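You operate a simulated robot arm through the tools that you are given. There is no shell and no other tool.

You run a simulated two-armed robot. Do the job below in one go: nothing can be reset, and whatever is moved stays where it is left.

## Task
Check the black sprung clamp in the jig and sort it.
Fine: latch it with the orange lever, press the yellow plunger, turn the lever back and stand the clamp in the tray that the jig names; turn no wing bolt; leave the other clamps alone. Where these are worked on the way, their far stop is far enough and under half their travel is too little: orange lever.

The check looks at the end state, three seconds after you hand in, the way a careful person would. Anything else that was tipped, shoved, dropped, spilled or broken makes it a failure.

## Robot
Two 7-joint arms with two-finger parallel grippers on one trunk that stands fixed in place. Base frame: the origin is at the foot of the trunk, x ahead of it, y to its left, z up; the work surface is at about z = 0.86. Units: m, degrees, N and s.
The left shoulder is at [0.02, 0.138, 1.3], the right one opposite. With the tool pointing down near the work surface each hand reaches from about 0.1 to 0.46 m from the base axis, measured 20 degrees to its own side. Payload 1.57 kg a hand.
The TCP of each hand is the grasp point between the finger pads, 0.03 m short of the fingertips. In the tool frame z runs along the fingers and y along their closing line. Largest opening 0.08 m; finger width 0.017, thickness 0.012; the body of the gripper, 0.04 by 0.082 m, starts 0.08 m behind the TCP.
Orientation is told as [roll, pitch, yaw] about the base's x, y, z axes, in that order, counted from this pose: with the fingers straight down and closing along the base's y, the tool's x points along the base's -x, its y along +y and its z along -z.

## Interface
- The arms move only by the tool step_arm. It takes "left_targets", "right_targets" or both (then of equal length, played together; a hand with none holds still); each is a list of rows, each an object (a shift or turn left out is 0, a gripper value left out holds the last) with "grip": the finger opening in m, from 0 to 0.08; "xyz": the shift along the tool's x, y, z in m, a list of three; "rot": the turn, a rotation vector about the tool's x, y, z in degrees, a list of three. In form: [{"grip": grip, "xyz": [x, y, z], "rot": [rx, ry, rz]}, ...]. A call has 1 to 20 rows; each row is the pose to reach, as a shift and turn from the pose commanded when the call began, along the tool's axes at that moment. Rows are played at 5 a second. More than 0.05 m and 8.6 degrees between two rows, or a gripper value outside its range, and nothing of the call is played. Where a pose cannot be reached the arm comes as near as it can. A force on the tool above 40 N (or 10 N above the force at the start of the call, whichever is more), or a blocked arm, ends the call early, and 0.2 s more pass. The fingers move at their own pace (about 0.045 m/s each) and stop on an object; they squeeze with about 27 N. The grip force told is the motor's: it shows also when the fingers shut on nothing. Time passes only in rows, and 0.2 s behind the last, so rows that repeat a pose let the fingers close. The reply holds the time, the measured pose of the TCP, the force on the tool along the base axes, the opening and the grip force, in the units named above and with some noise, with the torque about the TCP (base axes, N m) and any sound that the robot's microphone picked up.
- Cameras (640 x 400 px; columns grow to the right, rows downward): "scene" is now at [0.187, 0.0364, 1.211]; the picture's right is [0.45, -0.89, 0.00], its down [-0.19, -0.10, -0.98] and it looks along [0.87, 0.44, -0.21] (base axes); focal length 214 px, centre (320, 200). "left" rides on the left gripper at [0.072, 0.007, -0.122] in its tool frame; the picture's right is [-0.09, 1.00, 0.00], its down [-0.84, -0.08, -0.54] and it looks along [-0.54, -0.05, 0.84] (tool axes); focal length 238 px, centre (320, 200). "right" rides on the right gripper at [0.072, -0.007, -0.122] in its tool frame; the picture's right is [0.09, 1.00, 0.00], its down [-0.84, 0.08, -0.54] and it looks along [-0.54, 0.05, 0.84] (tool axes); focal length 238 px, centre (320, 200). There is no depth. A picture from a camera that has moved, and an enlarged one, comes with that camera's place and axes in the base frame and with its lens. The place of the scene camera against the robot may be out by one fixed shift of up to 0.018 m in any direction.
- snapshot(camera): a new picture of that camera. No time passes.
- raise_lower(by): slides the trunk up (or, below 0, down) by that many m; the arms and the scene camera ride with it, the base frame stays. It gives what a move gives, with no picture.
- turn_head(pan, tilt): turns the head with the scene camera to pan (to the left, within 60 degrees either way) and tilt (down, from -29 to 69), counted from straight ahead of the robot. It gives what a move gives.
- zoom(camera, box): a new picture of the part [left, top, right, bottom] of that camera's present view, enlarged. No time passes.
- job_done(): hands the job in; it is judged then, once.

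Places have to be worked out from the pictures, the camera data and where the tool is seen. Open the grippers and draw the arms clear of the work before you hand the job in, unless the task says otherwise.

The tools are called after "Call:" by a JSON object that holds its "fn" and its "kwargs". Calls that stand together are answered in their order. step_arm: Moves the arms, as the interface text tells. Its arguments: {"type":"object","properties":{"left_targets":{"type":"array","items":{"type":"object","properties":{"grip":{"type":"number"},"xyz":{"type":"array","items":{"type":"number"}},"rot":{"type":"array","items":{"type":"number"}}}}},"right_targets":{"type":"array","items":{"type":"object","properties":{"grip":{"type":"number"},"xyz":{"type":"array","items":{"type":"number"}},"rot":{"type":"array","items":{"type":"number"}}}}}},"required":[]} The other tools are called the same way: raise_lower (by) slides the trunk up or down; turn_head (pan, tilt) turns the head that bears the scene camera; snapshot (camera) takes a picture; zoom (camera, box) takes an enlarged picture of a part of a camera's view; job_done () hands the job in.

At the start:

```text
time_s: 0.0
left_eef_pos: [0.293, 0.3895, 1.1617]
left_ee_rot: [0.0, 0.0, 0.0]
left_force: [0.0, 0.6, 0.0]
left_torque: [0.03, -0.03, 0.0]
left_gripper_width: 0.08
left_grasp_force: 0.1
right_eef_pos: [0.2933, 0.0123, 1.1971]
right_ee_rot: [-0.1, 1.0, -0.1]
right_force: [0.2, -1.0, -0.4]
right_torque: [-0.01, -0.01, -0.02]
right_gripper_width: 0.08
right_grasp_force: 0.0
trunk travel left (down, up): [-0.675, 0.565]
head pan, tilt: [26.7, 12.3]
```

scene: 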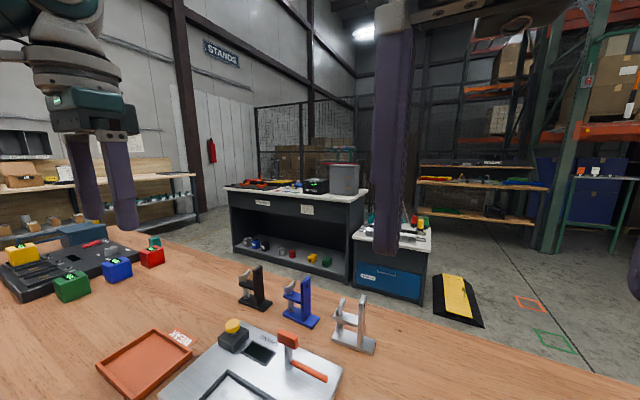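
right: 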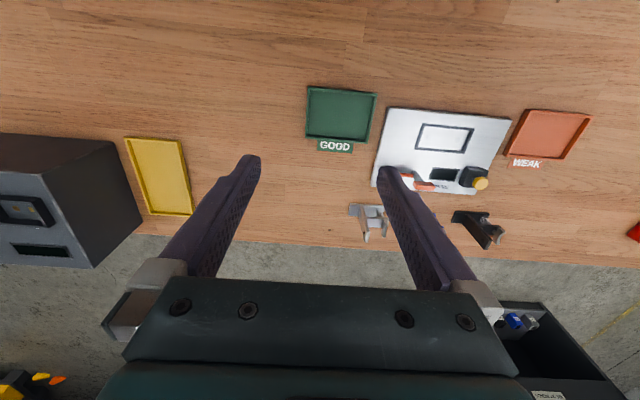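
left: 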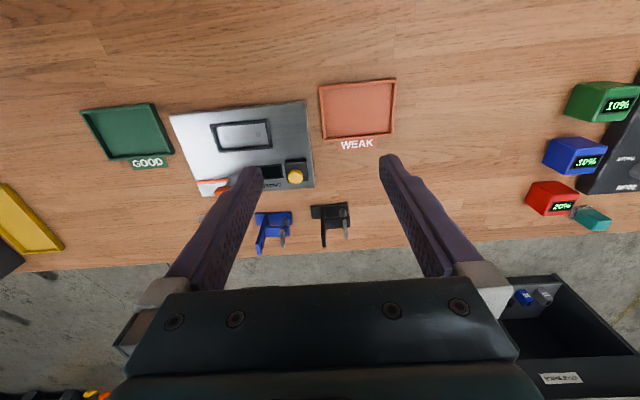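

The jig sits between the green and orange trays, with three clamps standing behind it. I'll tilt the head down to see it better.

Call:
{"fn": "turn_head", "kwargs": {"pan": 35, "tilt": 50}}

Call:
{"fn": "snapshot", "kwargs": {"camera": "scene"}}

Call:
{"fn": "zoom", "kwargs": {"camera": "left", "box": [160, 70, 420, 260]}}

Call:
{"fn": "zoom", "kwargs": {"camera": "right", "box": [300, 80, 600, 260]}}

```text
time_s: 1.0
left_eef_pos: [0.2937, 0.3891, 1.1631]
left_ee_rot: [-0.1, 0.0, -0.1]
left_force: [0.1, 0.0, 0.7]
left_torque: [0.01, 0.03, -0.02]
left_gripper_width: 0.08
left_grasp_force: 0.0
right_eef_pos: [0.2924, 0.0115, 1.1964]
right_ee_rot: [-0.1, 1.1, 0.0]
right_force: [-0.2, 0.0, 1.0]
right_torque: [-0.03, -0.01, 0.02]
right_gripper_width: 0.08
right_grasp_force: 0.0
trunk travel left (down, up): [-0.675, 0.565]
head pan, tilt: [35.0, 50.0]
```

```text
taken
camera scene: at [0.1668, 0.0386, 1.1529], right [0.57, -0.82, 0.0], down [-0.63, -0.44, -0.64], along [0.53, 0.37, -0.77], focal length 214 px, centre (320, 200)
```

scene: 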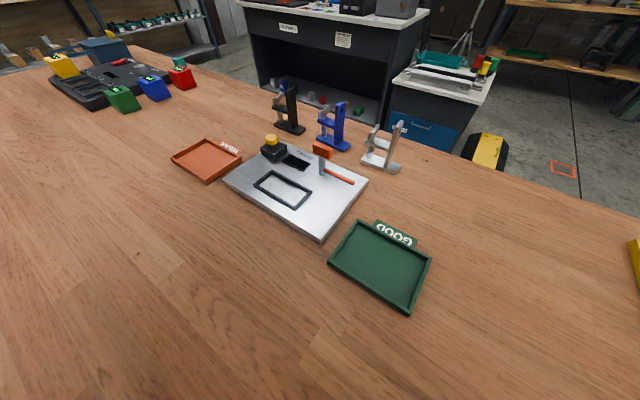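

```text
2.11 times, centred on (290, 165) of left
camera zoom: at [0.2219, 0.3959, 1.2835], right [0.09, 1.0, 0.0], down [0.84, -0.08, 0.54], along [0.54, -0.05, -0.84], focal length 502 px, centre (383, 274)
```

zoom: 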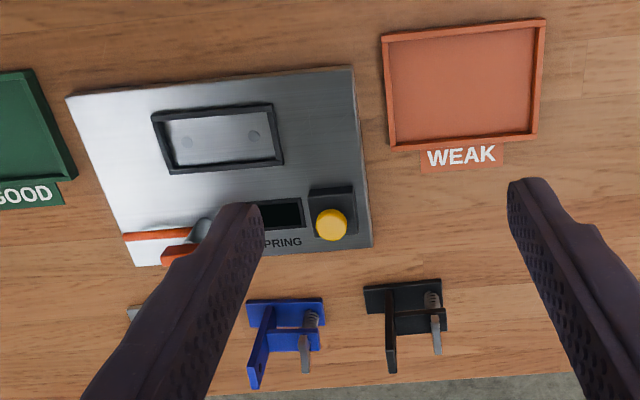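

```text
2.13 times, centred on (450, 170) of right
camera zoom: at [0.2237, 0.0057, 1.3206], right [-0.09, 1.0, 0.0], down [0.85, 0.08, 0.53], along [0.52, 0.05, -0.85], focal length 508 px, centre (43, 264)
```

zoom: 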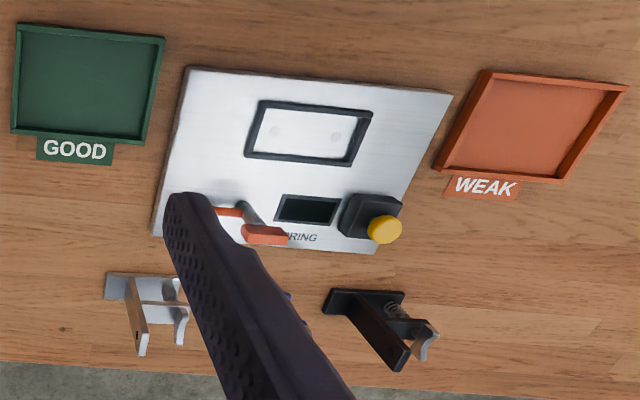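

The nest in the jig is empty, and the black clamp seems to stand behind the jig near (0.54, 0.39). I'll zoom in on the jig and the clamps.

Call:
{"fn": "zoom", "kwargs": {"camera": "scene", "box": [210, 70, 430, 250]}}

Call:
{"fn": "zoom", "kwargs": {"camera": "scene", "box": [250, 75, 350, 165]}}

Call:
{"fn": "zoom", "kwargs": {"camera": "scene", "box": [250, 120, 370, 210]}}

Call:
{"fn": "zoom", "kwargs": {"camera": "left", "box": [240, 150, 380, 260]}}

```text
2.22 times, centred on (320, 160) of scene
camera zoom: at [0.1668, 0.0386, 1.1529], right [0.57, -0.82, 0.0], down [-0.63, -0.44, -0.64], along [0.53, 0.37, -0.77], focal length 477 px, centre (320, 289)
```

zoom: 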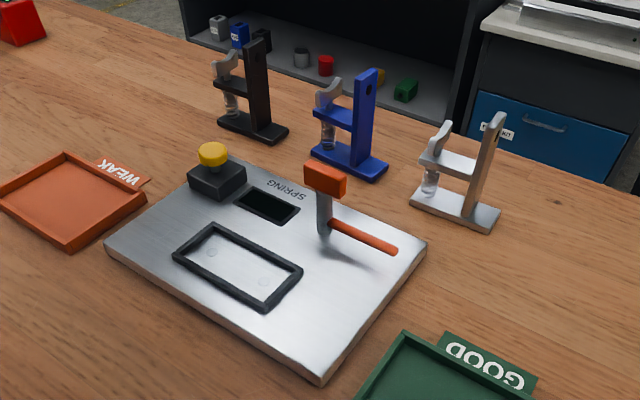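

```text
4.44 times, centred on (300, 120) of scene
camera zoom: at [0.1668, 0.0386, 1.1529], right [0.57, -0.82, 0.0], down [-0.63, -0.44, -0.64], along [0.53, 0.37, -0.77], focal length 953 px, centre (409, 556)
```

zoom: 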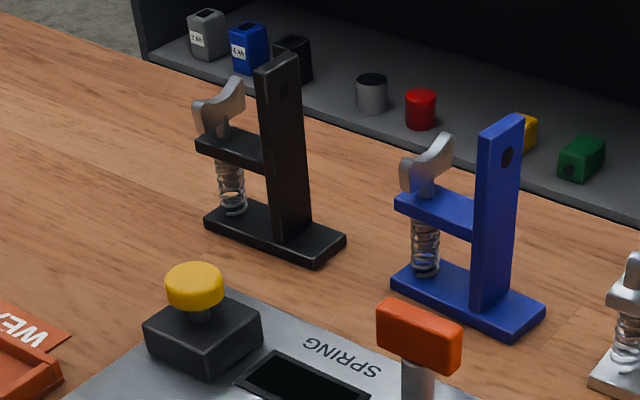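

```text
4.44 times, centred on (310, 165) of scene
camera zoom: at [0.1668, 0.0386, 1.1529], right [0.57, -0.82, 0.0], down [-0.63, -0.44, -0.64], along [0.53, 0.37, -0.77], focal length 953 px, centre (364, 356)
```

zoom: 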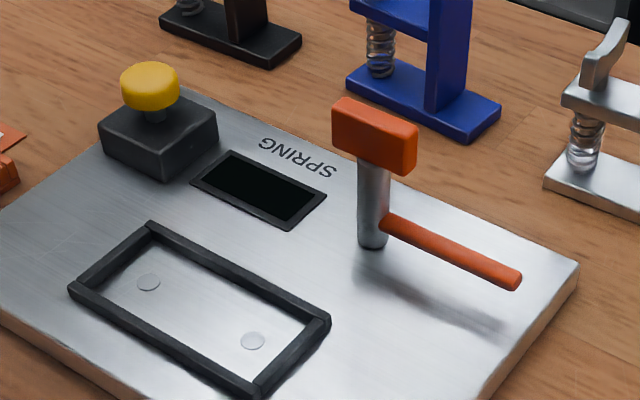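

```text
3.64 times, centred on (310, 205) of left
camera zoom: at [0.2219, 0.3959, 1.2835], right [0.09, 1.0, 0.0], down [0.84, -0.08, 0.54], along [0.54, -0.05, -0.84], focal length 867 px, centre (356, 182)
```

zoom: 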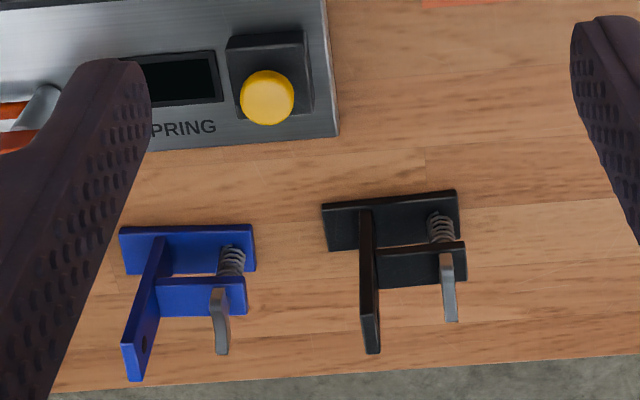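

The jig spans x 0.295–0.453 and y 0.135–0.365, with the nest near (0.339, 0.249). The lever shaft is near (0.415, 0.219) and the plunger near (0.41, 0.335). The black clamp's base is centred near (0.522, 0.39), with its post at y≈0.374 and the post top at z≈0.95. I'll first draw the right hand aside and raise the left hand.

Call:
{"fn": "step_arm", "kwargs": {"left_targets": [{"xyz": [0, 0, -0.03]}, {"xyz": [0, 0, -0.06]}, {"xyz": [0, 0, -0.08]}, {"xyz": [0, 0, -0.08]}, {"xyz": [0, 0, -0.08]}, {"xyz": [0, 0, -0.08]}], "right_targets": [{"xyz": [0.01, -0.04, -0.01]}, {"xyz": [0.02, -0.08, -0.03]}, {"xyz": [0.03, -0.12, -0.05]}, {"xyz": [0.05, -0.16, -0.06]}, {"xyz": [0.06, -0.2, -0.06]}, {"xyz": [0.06, -0.24, -0.06]}]}}

Call:
{"fn": "snapshot", "kwargs": {"camera": "left"}}

Call:
{"fn": "snapshot", "kwargs": {"camera": "right"}}

```text
time_s: 1.8
left_eef_pos: [0.2625, 0.3988, 1.1768]
left_ee_rot: [-0.7, 12.3, 2.2]
left_force: [0.0, -0.7, -0.8]
left_torque: [-0.04, 0.03, -0.01]
left_gripper_width: 0.0801
left_grasp_force: 0.0
right_eef_pos: [0.2438, -0.1085, 1.1748]
right_ee_rot: [-9.0, 14.2, -0.6]
right_force: [0.2, 0.1, 0.4]
right_torque: [0.01, 0.01, -0.02]
right_gripper_width: 0.0798
right_grasp_force: 0.1
trunk travel left (down, up): [-0.675, 0.565]
head pan, tilt: [35.0, 50.0]
stopped in row 3 (right hand): the arm was blocked; the commanded pose is now the measured one
```

```text
taken
camera left: at [0.2191, 0.4062, 1.3114], right [0.05, 1.0, -0.03], down [0.94, -0.03, 0.35], along [0.35, -0.05, -0.94], focal length 238 px, centre (320, 200)
```

left: 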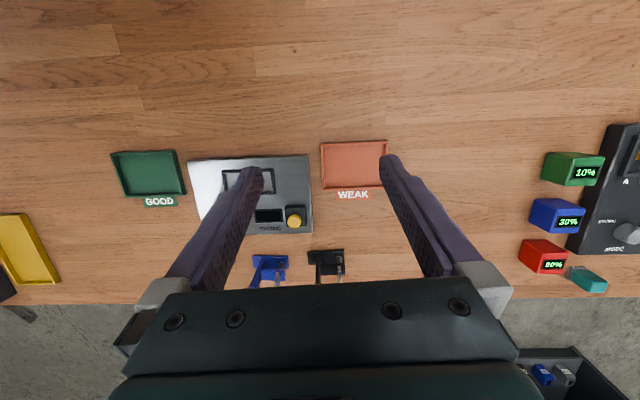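

```text
taken
camera right: at [0.2044, -0.0957, 1.3109], right [-0.12, 0.98, -0.13], down [0.94, 0.15, 0.3], along [0.32, -0.09, -0.94], focal length 238 px, centre (320, 200)
```

right: 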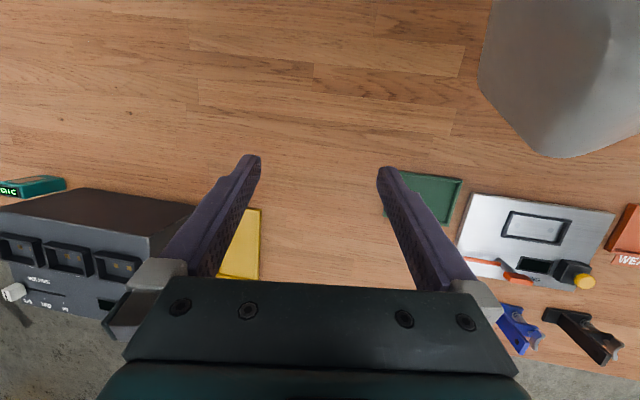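

The hands cannot rise further at this shoulder height, because the wrist folds and tilts. I'll straighten both hands again, lower them a little, and take the right hand to the side.

Call:
{"fn": "step_arm", "kwargs": {"left_targets": [{"xyz": [-0.012, 0, 0.01], "rot": [0, -4, 0]}, {"xyz": [-0.025, 0, 0.02], "rot": [0, -8, 0]}, {"xyz": [-0.035, 0, 0.03], "rot": [0, -12, 0]}, {"xyz": [-0.035, 0, 0.03], "rot": [0, -12, 0]}], "right_targets": [{"xyz": [-0.02, -0.02, 0.025], "rot": [-3, -4.6, 0]}, {"xyz": [-0.04, -0.03, 0.05], "rot": [-6, -9.3, 0]}, {"xyz": [-0.058, -0.05, 0.07], "rot": [-9, -14, 0]}, {"xyz": [-0.058, -0.05, 0.07], "rot": [-9, -14, 0]}]}}

```text
time_s: 2.8
left_eef_pos: [0.2938, 0.3981, 1.1451]
left_ee_rot: [-0.8, -0.4, 2.0]
left_force: [-0.8, 0.0, 0.4]
left_torque: [0.01, 0.0, 0.02]
left_gripper_width: 0.0801
left_grasp_force: 0.0
right_eef_pos: [0.2846, -0.1702, 1.1012]
right_ee_rot: [0.1, 0.2, 0.6]
right_force: [0.0, 0.3, -0.6]
right_torque: [-0.02, 0.0, 0.02]
right_gripper_width: 0.0801
right_grasp_force: 0.1
trunk travel left (down, up): [-0.675, 0.565]
head pan, tilt: [35.0, 50.0]
```

Both hands are straight again. I'll test the left hand's forward reach high over the clamps with a 30° forward tilt, at about z 1.1, well clear of everything.

Call:
{"fn": "step_arm", "kwargs": {"left_targets": [{"xyz": [-0.04, -0.005, 0.01], "rot": [0, -7, 0.5]}, {"xyz": [-0.08, -0.01, 0.02], "rot": [0, -14, 1]}, {"xyz": [-0.12, -0.015, 0.03], "rot": [0, -21, 1.5]}, {"xyz": [-0.16, -0.02, 0.04], "rot": [0, -28, 2]}, {"xyz": [-0.19, -0.024, 0.04], "rot": [0, -30, 2]}, {"xyz": [-0.19, -0.024, 0.04], "rot": [0, -30, 2]}]}}

Call:
{"fn": "snapshot", "kwargs": {"camera": "scene"}}

Call:
{"fn": "snapshot", "kwargs": {"camera": "left"}}

```text
time_s: 4.2
left_eef_pos: [0.4839, 0.3813, 1.1044]
left_ee_rot: [-0.3, -30.3, 0.4]
left_force: [0.1, -0.5, 0.6]
left_torque: [-0.01, 0.0, 0.0]
left_gripper_width: 0.0803
left_grasp_force: 0.0
right_eef_pos: [0.2851, -0.1702, 1.1017]
right_ee_rot: [0.0, 0.3, 0.5]
right_force: [0.1, 0.1, 0.0]
right_torque: [0.01, -0.02, -0.04]
right_gripper_width: 0.0802
right_grasp_force: 0.0
trunk travel left (down, up): [-0.675, 0.565]
head pan, tilt: [35.0, 50.0]
```

```text
taken
camera scene: at [0.1668, 0.0386, 1.1529], right [0.57, -0.82, 0.0], down [-0.63, -0.44, -0.64], along [0.53, 0.37, -0.77], focal length 214 px, centre (320, 200)
```

scene: 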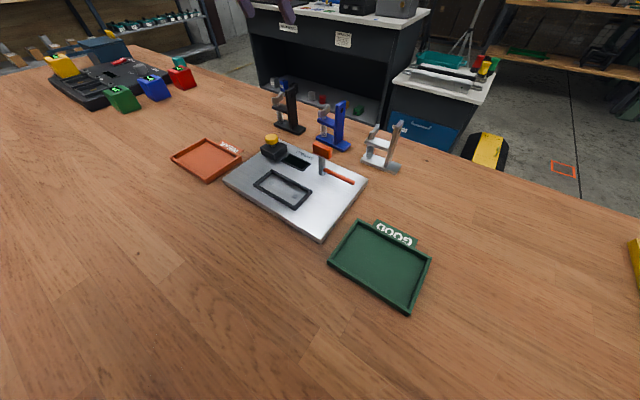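

```text
taken
camera left: at [0.3607, 0.3883, 1.1735], right [0.08, 1.0, 0.04], down [0.45, -0.07, 0.89], along [0.89, -0.05, -0.45], focal length 238 px, centre (320, 200)
```

left: 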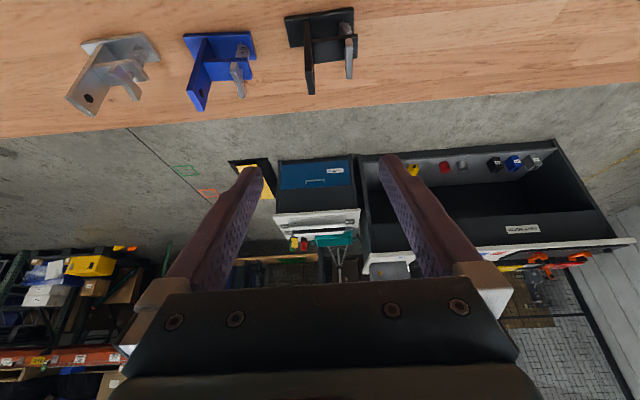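

The reach works here. I'll zoom in on the black clamp from this viewpoint to pin down its place.

Call:
{"fn": "zoom", "kwargs": {"camera": "left", "box": [170, 0, 400, 120]}}

```text
2.78 times, centred on (285, 60) of left
camera zoom: at [0.3607, 0.3883, 1.1735], right [0.08, 1.0, 0.04], down [0.45, -0.07, 0.89], along [0.89, -0.05, -0.45], focal length 663 px, centre (417, 590)
```

zoom: 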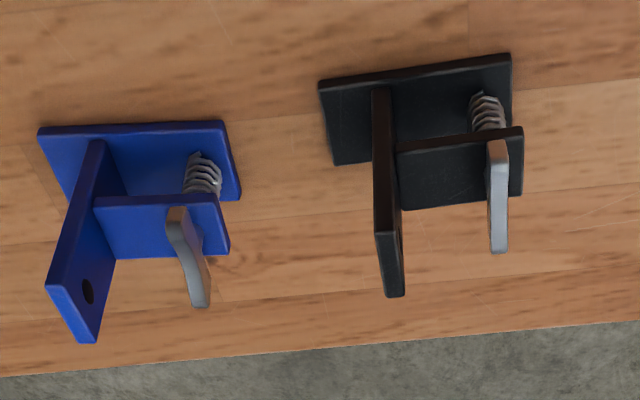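

The black clamp's post top is at about (0.522, 0.375, 0.955), its side arm's top is at z≈0.913, and the wing is about 3 cm to the left of the post. I'll narrow the fingers to 0.036 and come down to z≈1.03 above the post.

Call:
{"fn": "step_arm", "kwargs": {"left_targets": [{"grip": 0.036, "xyz": [0.001, -0.002, 0.021]}, {"grip": 0.036, "xyz": [0.002, -0.004, 0.042]}, {"grip": 0.036, "xyz": [0.003, -0.005, 0.063]}, {"grip": 0.036, "xyz": [0.0046, -0.006, 0.084]}, {"grip": 0.036, "xyz": [0.0046, -0.006, 0.084]}, {"grip": 0.036, "xyz": [0.0046, -0.006, 0.084]}]}}

Call:
{"fn": "snapshot", "kwargs": {"camera": "left"}}

Call:
{"fn": "zoom", "kwargs": {"camera": "scene", "box": [230, 40, 370, 150]}}

```text
time_s: 5.6
left_eef_pos: [0.5234, 0.3749, 1.0299]
left_ee_rot: [-0.4, -30.3, 0.5]
left_force: [-0.8, -0.1, -0.5]
left_torque: [-0.02, -0.02, -0.01]
left_gripper_width: 0.036
left_grasp_force: 0.0
right_eef_pos: [0.2847, -0.1714, 1.1017]
right_ee_rot: [0.2, 0.4, 0.4]
right_force: [0.4, -0.3, -0.1]
right_torque: [-0.01, 0.0, 0.03]
right_gripper_width: 0.08
right_grasp_force: 0.1
trunk travel left (down, up): [-0.675, 0.565]
head pan, tilt: [35.0, 50.0]
```

```text
taken
camera left: at [0.3992, 0.3817, 1.0984], right [0.08, 1.0, 0.04], down [0.45, -0.07, 0.89], along [0.89, -0.05, -0.45], focal length 238 px, centre (320, 200)
```

left: 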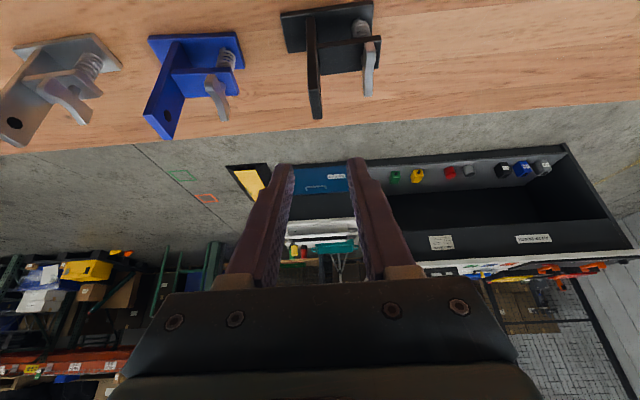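

```text
3.64 times, centred on (300, 95) of scene
camera zoom: at [0.1667, 0.0386, 1.1529], right [0.57, -0.82, 0.0], down [-0.63, -0.44, -0.64], along [0.53, 0.37, -0.77], focal length 780 px, centre (393, 582)
```

zoom: 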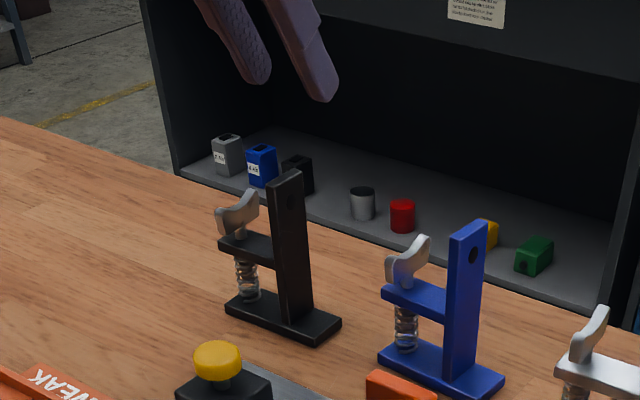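

The fingers are in line with the post (y≈0.374). I'll descend straight down, first to about z 0.975.

Call:
{"fn": "step_arm", "kwargs": {"left_targets": [{"xyz": [0.01, -0.0005, 0.017]}, {"xyz": [0.02, -0.0005, 0.034]}, {"xyz": [0.0275, -0.0005, 0.0476]}, {"xyz": [0.0275, -0.0005, 0.0476]}]}}

Call:
{"fn": "snapshot", "kwargs": {"camera": "left"}}

Call:
{"fn": "zoom", "kwargs": {"camera": "scene", "box": [240, 60, 340, 140]}}

```text
time_s: 6.6
left_eef_pos: [0.5231, 0.3747, 0.9746]
left_ee_rot: [-0.3, -30.3, 0.4]
left_force: [-0.4, -0.1, -0.5]
left_torque: [-0.02, 0.02, 0.01]
left_gripper_width: 0.036
left_grasp_force: 0.1
right_eef_pos: [0.2843, -0.1709, 1.1008]
right_ee_rot: [0.1, 0.3, 0.5]
right_force: [-0.1, 0.4, 0.8]
right_torque: [0.01, 0.04, 0.02]
right_gripper_width: 0.0801
right_grasp_force: 0.0
trunk travel left (down, up): [-0.675, 0.565]
head pan, tilt: [35.0, 50.0]
```

```text
taken
camera left: at [0.3997, 0.3814, 1.0431], right [0.08, 1.0, 0.04], down [0.45, -0.07, 0.89], along [0.89, -0.05, -0.45], focal length 238 px, centre (320, 200)
```

left: 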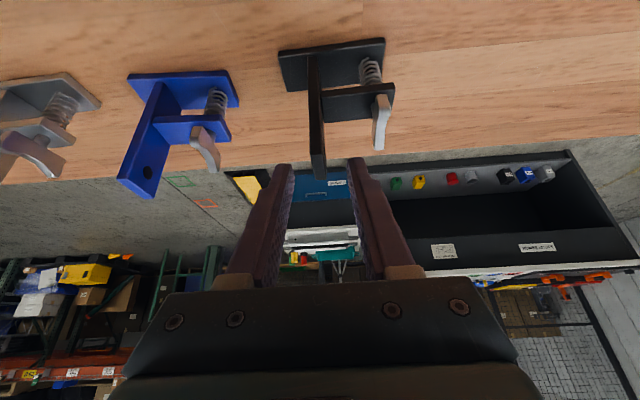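

```text
5.00 times, centred on (290, 100) of scene
camera zoom: at [0.1667, 0.0386, 1.1529], right [0.57, -0.82, 0.0], down [-0.63, -0.44, -0.64], along [0.53, 0.37, -0.77], focal length 1072 px, centre (470, 700)
```

zoom: 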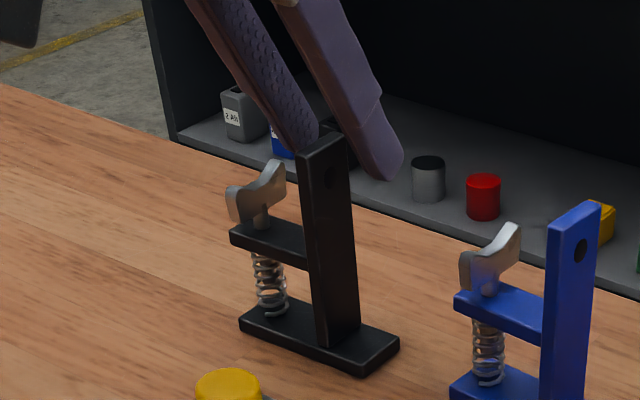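

The fingers straddle the post cleanly. I'll go down the last 27 mm and slightly back, then close.

Call:
{"fn": "step_arm", "kwargs": {"left_targets": [{"xyz": [0.01, 0, 0.0095]}, {"xyz": [0.0204, 0, 0.0194]}, {"xyz": [0.0204, 0, 0.0194]}, {"grip": 0.0, "xyz": [0.0204, 0, 0.0194]}, {"grip": 0.0, "xyz": [0.0204, 0, 0.0194]}, {"grip": 0.0, "xyz": [0.0204, 0, 0.0194]}, {"grip": 0.0, "xyz": [0.0204, 0, 0.0194]}]}}

Call:
{"fn": "snapshot", "kwargs": {"camera": "left"}}

Call:
{"fn": "zoom", "kwargs": {"camera": "scene", "box": [240, 60, 340, 140]}}

```text
time_s: 8.2
left_eef_pos: [0.5157, 0.374, 0.9477]
left_ee_rot: [-0.2, -30.2, 0.5]
left_force: [0.0, 1.3, -0.3]
left_torque: [0.16, -0.03, 0.0]
left_gripper_width: 0.0076
left_grasp_force: 27.1
right_eef_pos: [0.2847, -0.1699, 1.1012]
right_ee_rot: [0.1, 0.3, 0.5]
right_force: [-0.3, 0.1, 0.3]
right_torque: [0.05, 0.02, 0.01]
right_gripper_width: 0.0801
right_grasp_force: 0.1
trunk travel left (down, up): [-0.675, 0.565]
head pan, tilt: [35.0, 50.0]
```

```text
taken
camera left: at [0.3916, 0.3812, 1.0159], right [0.08, 1.0, 0.04], down [0.45, -0.07, 0.89], along [0.89, -0.05, -0.45], focal length 238 px, centre (320, 200)
```

left: 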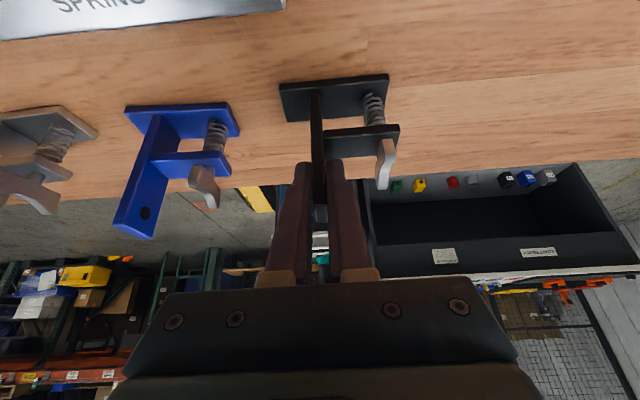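

```text
5.00 times, centred on (290, 100) of scene
camera zoom: at [0.1668, 0.0387, 1.1529], right [0.57, -0.82, 0.0], down [-0.63, -0.44, -0.64], along [0.53, 0.37, -0.77], focal length 1072 px, centre (470, 700)
```

zoom: 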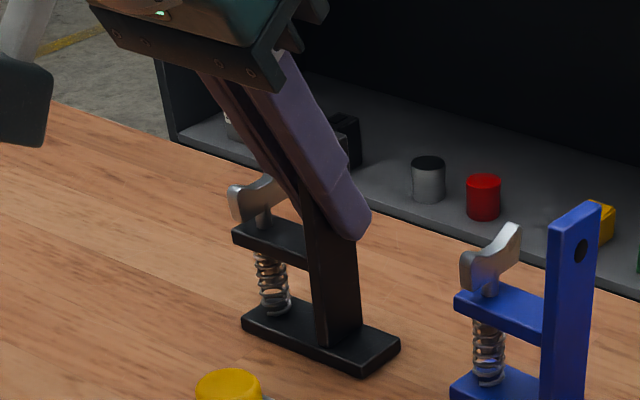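

The grip is firm at 7.6 mm. I'll lift the clamp straight up 10 cm and check how it hangs.

Call:
{"fn": "step_arm", "kwargs": {"left_targets": [{"xyz": [-0.005, 0, -0.0087]}, {"xyz": [-0.02, 0, -0.0346]}, {"xyz": [-0.035, 0, -0.0606]}, {"xyz": [-0.05, 0, -0.0866]}, {"xyz": [-0.05, 0, -0.0866]}]}}

Call:
{"fn": "snapshot", "kwargs": {"camera": "left"}}

Call:
{"fn": "snapshot", "kwargs": {"camera": "scene"}}

```text
time_s: 9.4
left_eef_pos: [0.516, 0.3736, 1.0487]
left_ee_rot: [-0.3, -30.2, 0.4]
left_force: [-0.7, 0.4, -2.5]
left_torque: [-0.02, 0.04, 0.01]
left_gripper_width: 0.0076
left_grasp_force: 26.9
right_eef_pos: [0.2843, -0.1702, 1.1004]
right_ee_rot: [0.1, 0.3, 0.5]
right_force: [-0.1, 0.7, -1.2]
right_torque: [0.01, -0.02, 0.01]
right_gripper_width: 0.0802
right_grasp_force: 0.0
trunk travel left (down, up): [-0.675, 0.565]
head pan, tilt: [35.0, 50.0]
```

```text
taken
camera left: at [0.3916, 0.3809, 1.117], right [0.08, 1.0, 0.04], down [0.45, -0.07, 0.89], along [0.89, -0.05, -0.45], focal length 238 px, centre (320, 200)
```

left: 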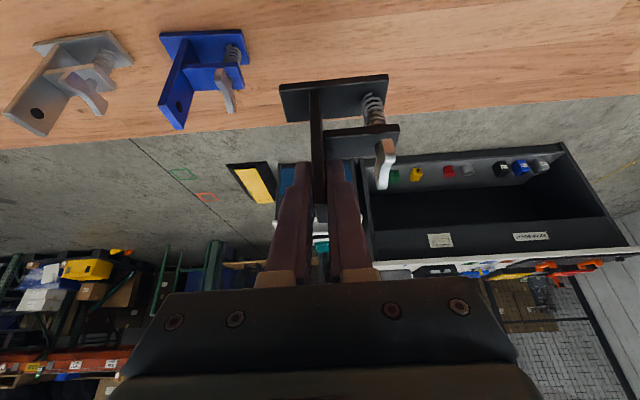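

```text
taken
camera scene: at [0.1666, 0.0385, 1.1528], right [0.57, -0.82, 0.0], down [-0.63, -0.44, -0.64], along [0.53, 0.37, -0.77], focal length 214 px, centre (320, 200)
```

scene: 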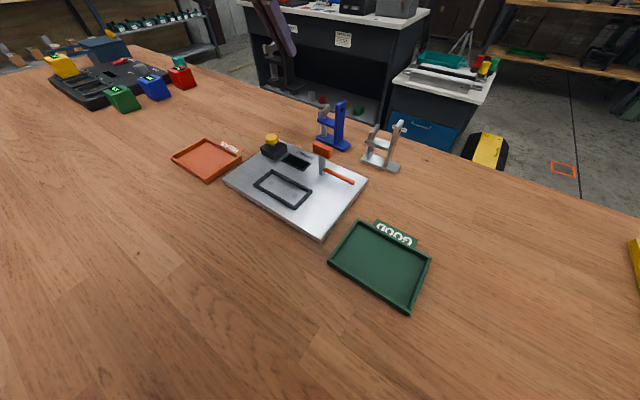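

The clamp hangs unchanged in the grip. I'll carry it above the nest, which I put at about (0.338, 0.251), with the clamp bottom near z 0.98.

Call:
{"fn": "step_arm", "kwargs": {"left_targets": [{"xyz": [0.004, 0, -0.02]}, {"xyz": [0.028, -0.023, -0.035]}, {"xyz": [0.052, -0.046, -0.05]}, {"xyz": [0.076, -0.069, -0.065]}, {"xyz": [0.1, -0.092, -0.08]}, {"xyz": [0.124, -0.115, -0.095]}, {"xyz": [0.1485, -0.137, -0.109]}, {"xyz": [0.1485, -0.137, -0.109]}]}}

Call:
{"fn": "snapshot", "kwargs": {"camera": "left"}}

Call:
{"fn": "snapshot", "kwargs": {"camera": "scene"}}

```text
time_s: 11.2
left_eef_pos: [0.3301, 0.2372, 1.0672]
left_ee_rot: [-0.3, -30.2, 0.3]
left_force: [0.2, -0.1, -1.9]
left_torque: [-0.02, 0.03, 0.02]
left_gripper_width: 0.0078
left_grasp_force: 26.7
right_eef_pos: [0.2858, -0.17, 1.1016]
right_ee_rot: [0.1, 0.2, 0.5]
right_force: [0.3, 0.3, -0.4]
right_torque: [0.03, 0.01, -0.01]
right_gripper_width: 0.0801
right_grasp_force: 0.1
trunk travel left (down, up): [-0.675, 0.565]
head pan, tilt: [35.0, 50.0]
```

```text
taken
camera left: at [0.2078, 0.2434, 1.1361], right [0.07, 1.0, 0.04], down [0.45, -0.07, 0.89], along [0.89, -0.05, -0.45], focal length 238 px, centre (320, 200)
```

left: 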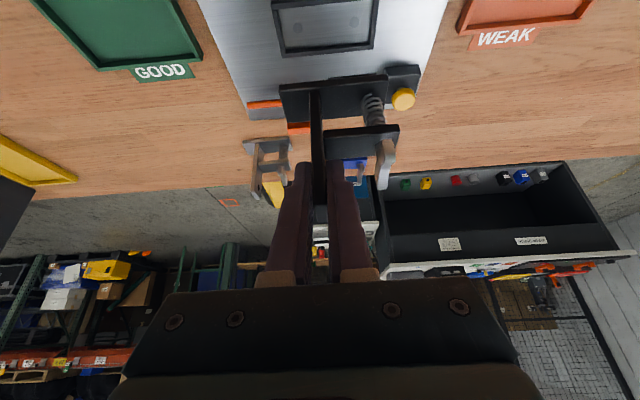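

```text
taken
camera scene: at [0.1666, 0.0385, 1.1528], right [0.57, -0.82, 0.0], down [-0.63, -0.44, -0.64], along [0.53, 0.37, -0.77], focal length 214 px, centre (320, 200)
```

scene: 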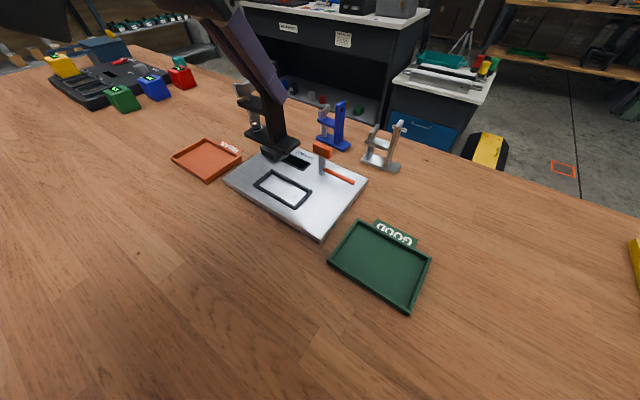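

I'm above the nest. I'll zoom in to compare the base with the nest.

Call:
{"fn": "zoom", "kwargs": {"camera": "left", "box": [240, 0, 440, 125]}}

Call:
{"fn": "zoom", "kwargs": {"camera": "scene", "box": [220, 110, 380, 220]}}

```text
3.20 times, centred on (340, 62) of left
camera zoom: at [0.2078, 0.2434, 1.1361], right [0.07, 1.0, 0.04], down [0.45, -0.07, 0.89], along [0.89, -0.05, -0.45], focal length 763 px, centre (256, 640)
```

zoom: 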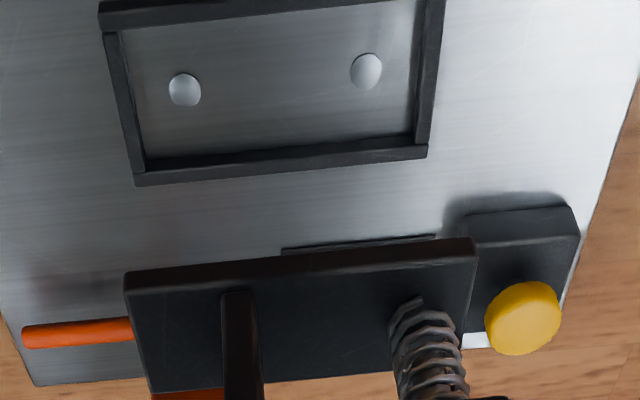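

```text
3.64 times, centred on (300, 165) of scene
camera zoom: at [0.1666, 0.0385, 1.1528], right [0.57, -0.82, 0.0], down [-0.63, -0.44, -0.64], along [0.53, 0.37, -0.77], focal length 780 px, centre (393, 327)
```

zoom: 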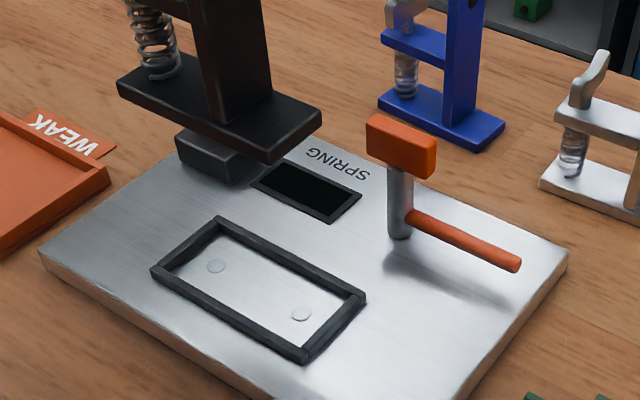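

In the same picture the clamp base centre is about (0.340, 0.250) and the nest centre about (0.340, 0.250), with roughly 5 mm clearance all round. I'll go straight down to just above the nest.

Call:
{"fn": "step_arm", "kwargs": {"left_targets": [{"xyz": [0.0125, 0, 0.0216]}, {"xyz": [0.025, 0, 0.0432]}, {"xyz": [0.035, 0, 0.0605]}, {"xyz": [0.0433, 0, 0.0743]}, {"xyz": [0.0433, 0, 0.0743]}]}}

Call:
{"fn": "zoom", "kwargs": {"camera": "left", "box": [220, 0, 460, 150]}}

Call:
{"fn": "zoom", "kwargs": {"camera": "scene", "box": [220, 110, 380, 220]}}

```text
time_s: 12.4
left_eef_pos: [0.3316, 0.2359, 0.981]
left_ee_rot: [-0.3, -30.3, 0.4]
left_force: [-0.1, 0.1, -1.7]
left_torque: [-0.03, 0.01, 0.01]
left_gripper_width: 0.0078
left_grasp_force: 26.8
right_eef_pos: [0.2849, -0.1714, 1.1019]
right_ee_rot: [0.2, 0.3, 0.5]
right_force: [0.1, 0.3, 1.0]
right_torque: [0.0, -0.05, 0.01]
right_gripper_width: 0.08
right_grasp_force: 0.2
trunk travel left (down, up): [-0.675, 0.565]
head pan, tilt: [35.0, 50.0]
```

```text
2.67 times, centred on (340, 75) of left
camera zoom: at [0.2084, 0.2436, 1.0497], right [0.08, 1.0, 0.04], down [0.45, -0.07, 0.89], along [0.89, -0.05, -0.45], focal length 636 px, centre (267, 533)
```

zoom: 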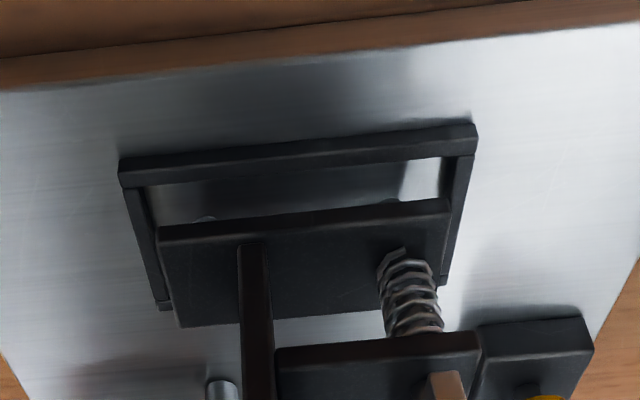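

```text
3.64 times, centred on (300, 165) of scene
camera zoom: at [0.1666, 0.0385, 1.1528], right [0.57, -0.82, 0.0], down [-0.63, -0.44, -0.64], along [0.53, 0.37, -0.77], focal length 780 px, centre (393, 327)
```

zoom: 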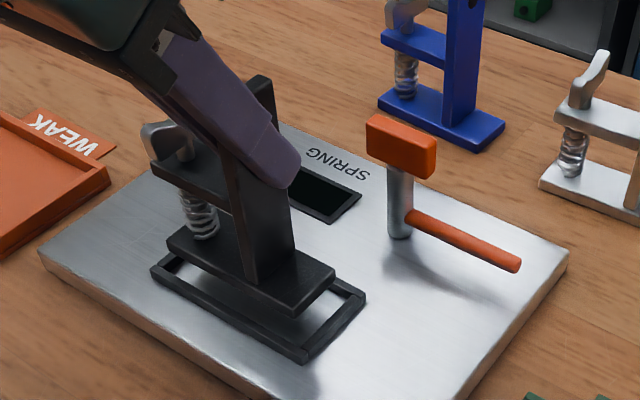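

The base is centred over the nest to within a millimetre or so. I'll lower it the last 2 cm in small steps.

Call:
{"fn": "step_arm", "kwargs": {"left_targets": [{"xyz": [0.0035, 0, 0.006]}, {"xyz": [0.006, 0, 0.0104]}, {"xyz": [0.0085, 0, 0.0147]}, {"xyz": [0.0095, 0, 0.0164]}, {"xyz": [0.01, 0, 0.0173]}, {"xyz": [0.0105, 0, 0.0182]}]}}

Call:
{"fn": "zoom", "kwargs": {"camera": "left", "box": [220, 0, 460, 150]}}

Call:
{"fn": "zoom", "kwargs": {"camera": "scene", "box": [220, 110, 380, 220]}}

```text
time_s: 13.8
left_eef_pos: [0.3332, 0.2361, 0.9619]
left_ee_rot: [-0.5, -30.6, 0.3]
left_force: [-6.1, -4.0, 22.0]
left_torque: [0.53, 0.23, 0.25]
left_gripper_width: 0.0077
left_grasp_force: 27.4
right_eef_pos: [0.2856, -0.1704, 1.1012]
right_ee_rot: [0.2, 0.3, 0.5]
right_force: [0.8, -0.7, 0.6]
right_torque: [-0.03, -0.03, 0.0]
right_gripper_width: 0.08
right_grasp_force: 0.1
trunk travel left (down, up): [-0.675, 0.565]
head pan, tilt: [35.0, 50.0]
```

```text
2.67 times, centred on (340, 75) of left
camera zoom: at [0.2096, 0.2434, 1.0308], right [0.08, 1.0, 0.04], down [0.45, -0.07, 0.89], along [0.89, -0.05, -0.45], focal length 636 px, centre (267, 533)
```

zoom: 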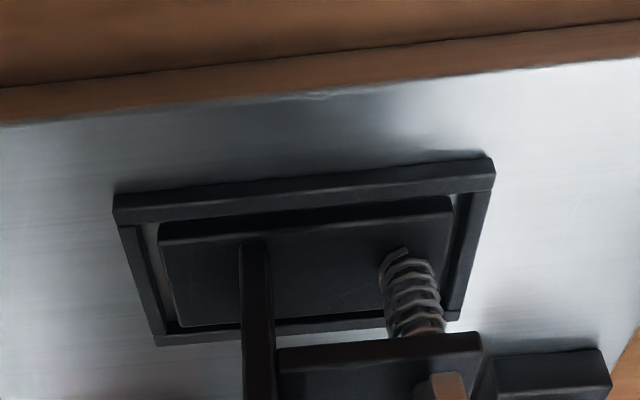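

```text
3.64 times, centred on (300, 165) of scene
camera zoom: at [0.1668, 0.0389, 1.1532], right [0.57, -0.82, 0.0], down [-0.63, -0.44, -0.64], along [0.53, 0.37, -0.77], focal length 780 px, centre (393, 327)
```

zoom: 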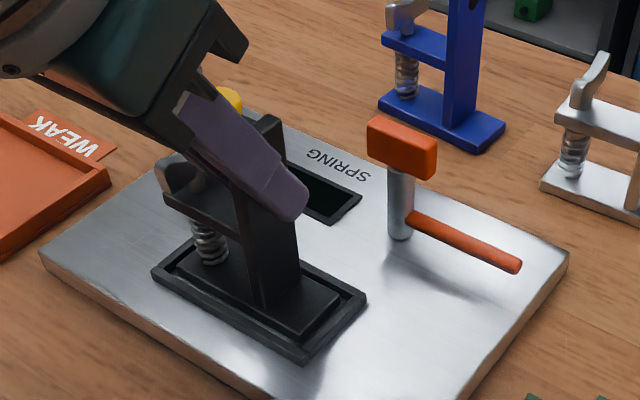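

The clamp is seated in the nest, with 22 N of contact force. I'll relieve the pressure, open to 0.034, then withdraw straight up.

Call:
{"fn": "step_arm", "kwargs": {"left_targets": [{"xyz": [-0.0008, 0, -0.0014]}, {"xyz": [-0.0008, 0, -0.0014]}, {"grip": 0.034, "xyz": [-0.0008, 0, -0.0014]}, {"grip": 0.034, "xyz": [-0.0008, 0, -0.0014]}, {"grip": 0.034, "xyz": [-0.0008, 0, -0.0014]}]}}

Call:
{"fn": "zoom", "kwargs": {"camera": "left", "box": [220, 0, 460, 200]}}

Call:
{"fn": "zoom", "kwargs": {"camera": "scene", "box": [220, 110, 380, 220]}}

```text
time_s: 15.0
left_eef_pos: [0.3316, 0.2371, 0.9623]
left_ee_rot: [-0.3, -30.2, 0.4]
left_force: [0.7, 0.1, -0.1]
left_torque: [0.02, 0.0, 0.04]
left_gripper_width: 0.0341
left_grasp_force: 0.0
right_eef_pos: [0.2842, -0.1698, 1.1022]
right_ee_rot: [0.1, 0.2, 0.4]
right_force: [0.1, -0.4, 0.7]
right_torque: [0.02, 0.02, 0.03]
right_gripper_width: 0.0801
right_grasp_force: 0.0
trunk travel left (down, up): [-0.675, 0.565]
head pan, tilt: [35.0, 50.0]
```

```text
2.00 times, centred on (340, 100) of left
camera zoom: at [0.2089, 0.2432, 1.0313], right [0.08, 1.0, 0.04], down [0.45, -0.07, 0.89], along [0.89, -0.05, -0.45], focal length 477 px, centre (280, 400)
```

zoom: 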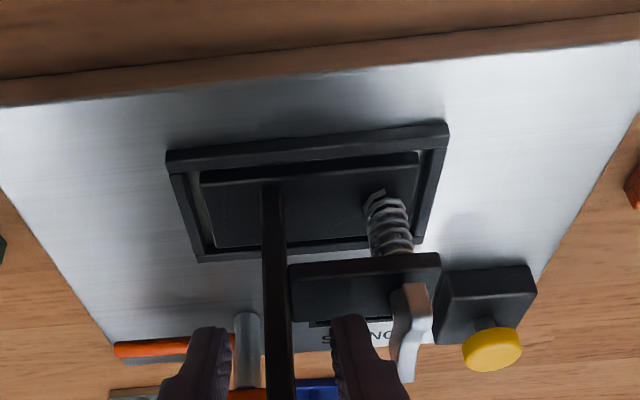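

```text
3.64 times, centred on (300, 165) of scene
camera zoom: at [0.1667, 0.0386, 1.1529], right [0.57, -0.82, 0.0], down [-0.63, -0.44, -0.64], along [0.53, 0.37, -0.77], focal length 780 px, centre (393, 327)
```

zoom: 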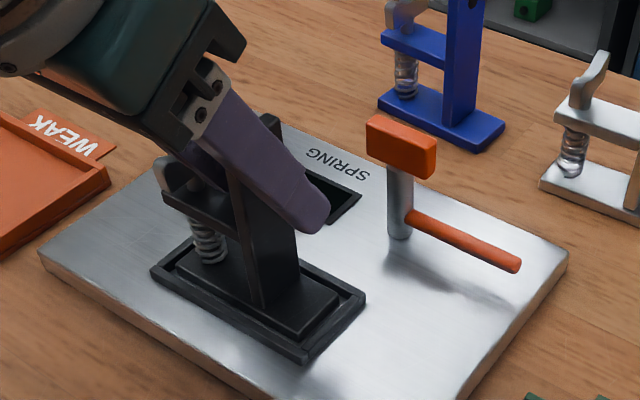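

The clamp stands free in the nest. I'll lift the hand straight up 9 cm.

Call:
{"fn": "step_arm", "kwargs": {"left_targets": [{"xyz": [-0.0126, 0, -0.0216]}, {"xyz": [-0.0252, 0, -0.0432]}, {"xyz": [-0.0378, 0, -0.0648]}, {"xyz": [-0.0503, 0, -0.0864]}, {"xyz": [-0.0503, 0, -0.0864]}]}}

Call:
{"fn": "zoom", "kwargs": {"camera": "scene", "box": [220, 90, 400, 220]}}

Call:
{"fn": "snapshot", "kwargs": {"camera": "left"}}

```text
time_s: 16.2
left_eef_pos: [0.3311, 0.2366, 1.0612]
left_ee_rot: [-0.4, -30.3, 0.4]
left_force: [0.3, -0.4, -0.5]
left_torque: [0.0, -0.02, 0.01]
left_gripper_width: 0.034
left_grasp_force: 0.0
right_eef_pos: [0.2845, -0.1707, 1.1007]
right_ee_rot: [0.1, 0.4, 0.5]
right_force: [0.0, -0.9, 0.5]
right_torque: [-0.02, 0.02, 0.02]
right_gripper_width: 0.0796
right_grasp_force: 0.1
trunk travel left (down, up): [-0.675, 0.565]
head pan, tilt: [35.0, 50.0]
```

```text
3.08 times, centred on (310, 155) of scene
camera zoom: at [0.1668, 0.0386, 1.1529], right [0.57, -0.82, 0.0], down [-0.63, -0.44, -0.64], along [0.53, 0.37, -0.77], focal length 660 px, centre (351, 338)
```

zoom: 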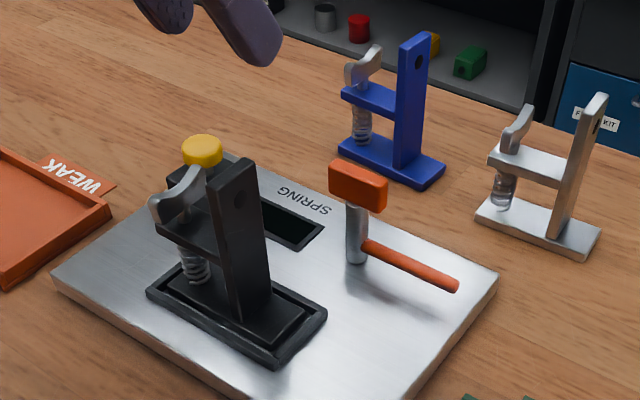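

```text
taken
camera left: at [0.2085, 0.2427, 1.131], right [0.08, 1.0, 0.04], down [0.45, -0.07, 0.89], along [0.89, -0.05, -0.45], focal length 238 px, centre (320, 200)
```

left: 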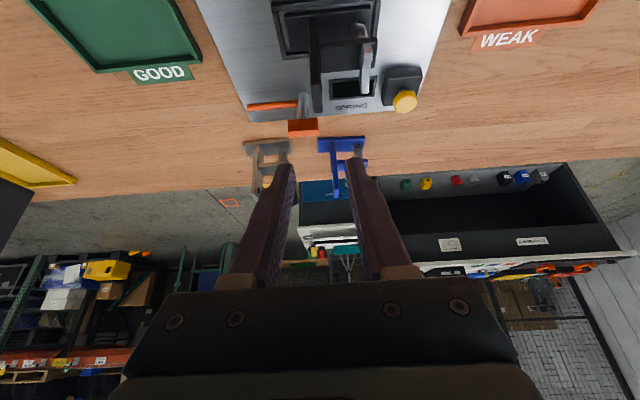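

The clamp stands in the nest. Next I'll measure the lever.

Call:
{"fn": "zoom", "kwargs": {"camera": "left", "box": [230, 70, 430, 150]}}

Call:
{"fn": "zoom", "kwargs": {"camera": "scene", "box": [295, 130, 365, 190]}}

```text
3.20 times, centred on (330, 110) of left
camera zoom: at [0.2085, 0.2427, 1.131], right [0.08, 1.0, 0.04], down [0.45, -0.07, 0.89], along [0.89, -0.05, -0.45], focal length 763 px, centre (288, 488)
```

zoom: 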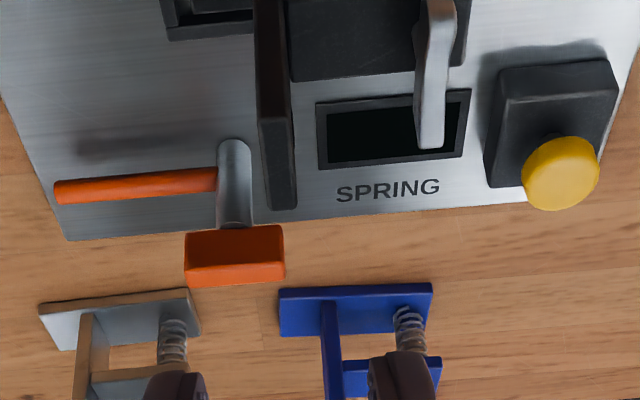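

```text
6.67 times, centred on (330, 160) of scene
camera zoom: at [0.1668, 0.0386, 1.1529], right [0.57, -0.82, 0.0], down [-0.63, -0.44, -0.64], along [0.53, 0.37, -0.77], focal length 1430 px, centre (253, 467)
```

zoom: 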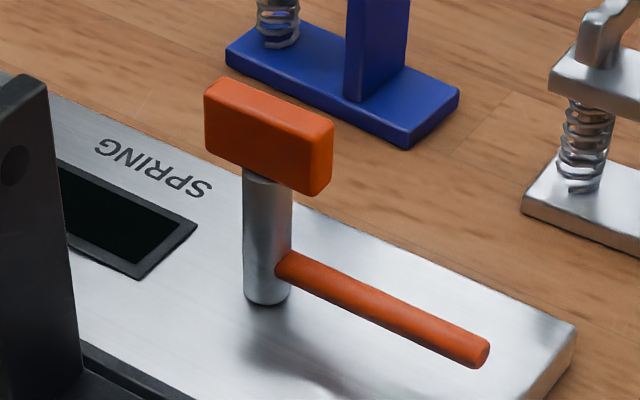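

The lever's shaft axis is near (0.420, 0.217). Its orange handle block is about 35 mm long along y, 11 mm thick in x, and spans z≈0.919–0.935. I'll straighten the hand and move above it.

Call:
{"fn": "step_arm", "kwargs": {"left_targets": [{"grip": 0.04, "xyz": [-0.0192, -0.005, 0.0112], "rot": [0, 7.5, 0]}, {"grip": 0.04, "xyz": [-0.0385, -0.01, 0.0224], "rot": [0, 15, 0]}, {"grip": 0.04, "xyz": [-0.0577, -0.015, 0.0337], "rot": [0, 22.5, 0]}, {"grip": 0.04, "xyz": [-0.0769, -0.0195, 0.0449], "rot": [0, 30, 0]}, {"grip": 0.04, "xyz": [-0.0769, -0.0195, 0.0449], "rot": [0, 30, 0]}]}}

Call:
{"fn": "snapshot", "kwargs": {"camera": "left"}}

```text
time_s: 17.4
left_eef_pos: [0.4221, 0.2181, 1.0624]
left_ee_rot: [-0.3, -0.1, 0.1]
left_force: [0.3, -0.9, 0.7]
left_torque: [0.02, -0.03, -0.01]
left_gripper_width: 0.0401
left_grasp_force: 0.1
right_eef_pos: [0.285, -0.1713, 1.1017]
right_ee_rot: [0.0, 0.3, 0.5]
right_force: [-0.7, 0.6, -0.4]
right_torque: [-0.02, 0.04, 0.02]
right_gripper_width: 0.08
right_grasp_force: 0.1
trunk travel left (down, up): [-0.675, 0.565]
head pan, tilt: [35.0, 50.0]
```

```text
taken
camera left: at [0.3488, 0.2247, 1.1838], right [0.09, 1.0, 0.0], down [0.83, -0.07, 0.55], along [0.54, -0.05, -0.84], focal length 238 px, centre (320, 200)
```

left: 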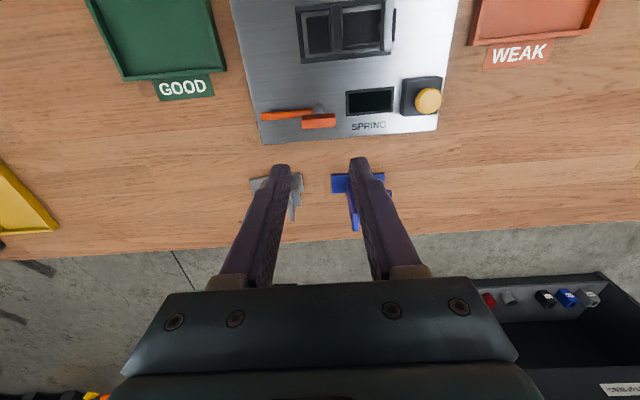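

The vertical pose over the lever is reachable. I'll zoom in to centre on the handle block.

Call:
{"fn": "zoom", "kwargs": {"camera": "left", "box": [240, 60, 460, 150]}}

```text
2.91 times, centred on (350, 105) of left
camera zoom: at [0.3488, 0.2247, 1.1838], right [0.09, 1.0, 0.0], down [0.83, -0.07, 0.55], along [0.54, -0.05, -0.84], focal length 693 px, centre (233, 476)
```

zoom: 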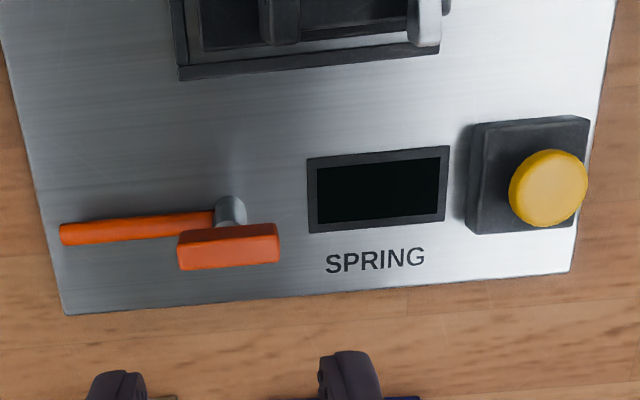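

The shaft axis refines to about (0.4175, 0.2166). I'll turn the hand to yaw +90° at this height so that the fingers close along x.

Call:
{"fn": "step_arm", "kwargs": {"left_targets": [{"xyz": [0.0046, -0.0015, 0], "rot": [0, 0, -8.2]}, {"xyz": [0.0046, -0.0015, 0], "rot": [0, 0, -16.4]}, {"xyz": [0.0046, -0.0015, 0], "rot": [0, 0, -24.6]}, {"xyz": [0.0046, -0.0015, 0], "rot": [0, 0, -32.8]}, {"xyz": [0.0046, -0.0015, 0], "rot": [0, 0, -41]}, {"xyz": [0.0046, -0.0015, 0], "rot": [0, 0, -49.2]}, {"xyz": [0.0046, -0.0015, 0], "rot": [0, 0, -57.4]}, {"xyz": [0.0046, -0.0015, 0], "rot": [0, 0, -65.6]}, {"xyz": [0.0046, -0.0015, 0], "rot": [0, 0, -73.8]}, {"xyz": [0.0046, -0.0015, 0], "rot": [0, 0, -82]}, {"xyz": [0.0046, -0.0015, 0], "rot": [0, 0, -90]}, {"xyz": [0.0046, -0.0015, 0], "rot": [0, 0, -90]}]}}

Call:
{"fn": "snapshot", "kwargs": {"camera": "left"}}

Call:
{"fn": "snapshot", "kwargs": {"camera": "scene"}}

```text
time_s: 20.0
left_eef_pos: [0.4168, 0.2173, 1.0616]
left_ee_rot: [-0.3, 0.3, 90.3]
left_force: [0.1, -0.5, -0.3]
left_torque: [-0.03, 0.03, -0.01]
left_gripper_width: 0.0399
left_grasp_force: 0.0
right_eef_pos: [0.2849, -0.1699, 1.1016]
right_ee_rot: [0.1, 0.3, 0.6]
right_force: [0.1, -0.7, 0.2]
right_torque: [-0.03, -0.01, 0.0]
right_gripper_width: 0.0797
right_grasp_force: 0.0
trunk travel left (down, up): [-0.675, 0.565]
head pan, tilt: [35.0, 50.0]
```

```text
taken
camera left: at [0.4101, 0.1453, 1.1843], right [-1.0, 0.09, 0.0], down [0.07, 0.84, 0.54], along [0.05, 0.54, -0.84], focal length 238 px, centre (320, 200)
```

left: 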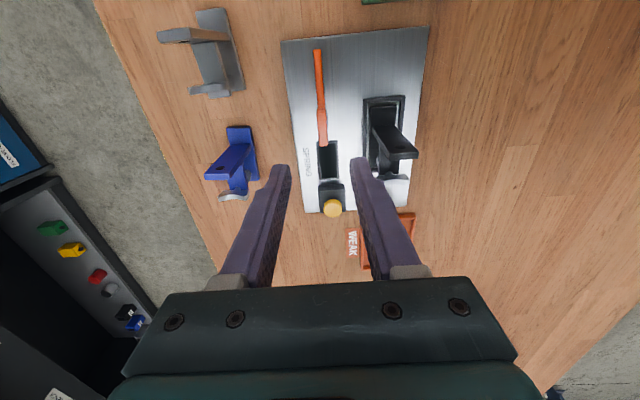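

```text
taken
camera scene: at [0.1667, 0.0386, 1.1529], right [0.57, -0.82, 0.0], down [-0.63, -0.44, -0.64], along [0.53, 0.37, -0.77], focal length 214 px, centre (320, 200)
```

scene: 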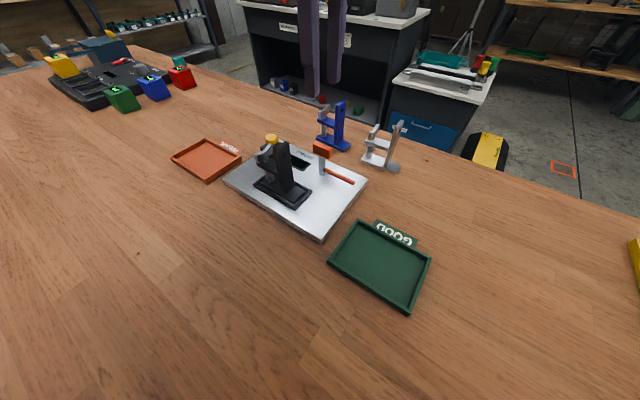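

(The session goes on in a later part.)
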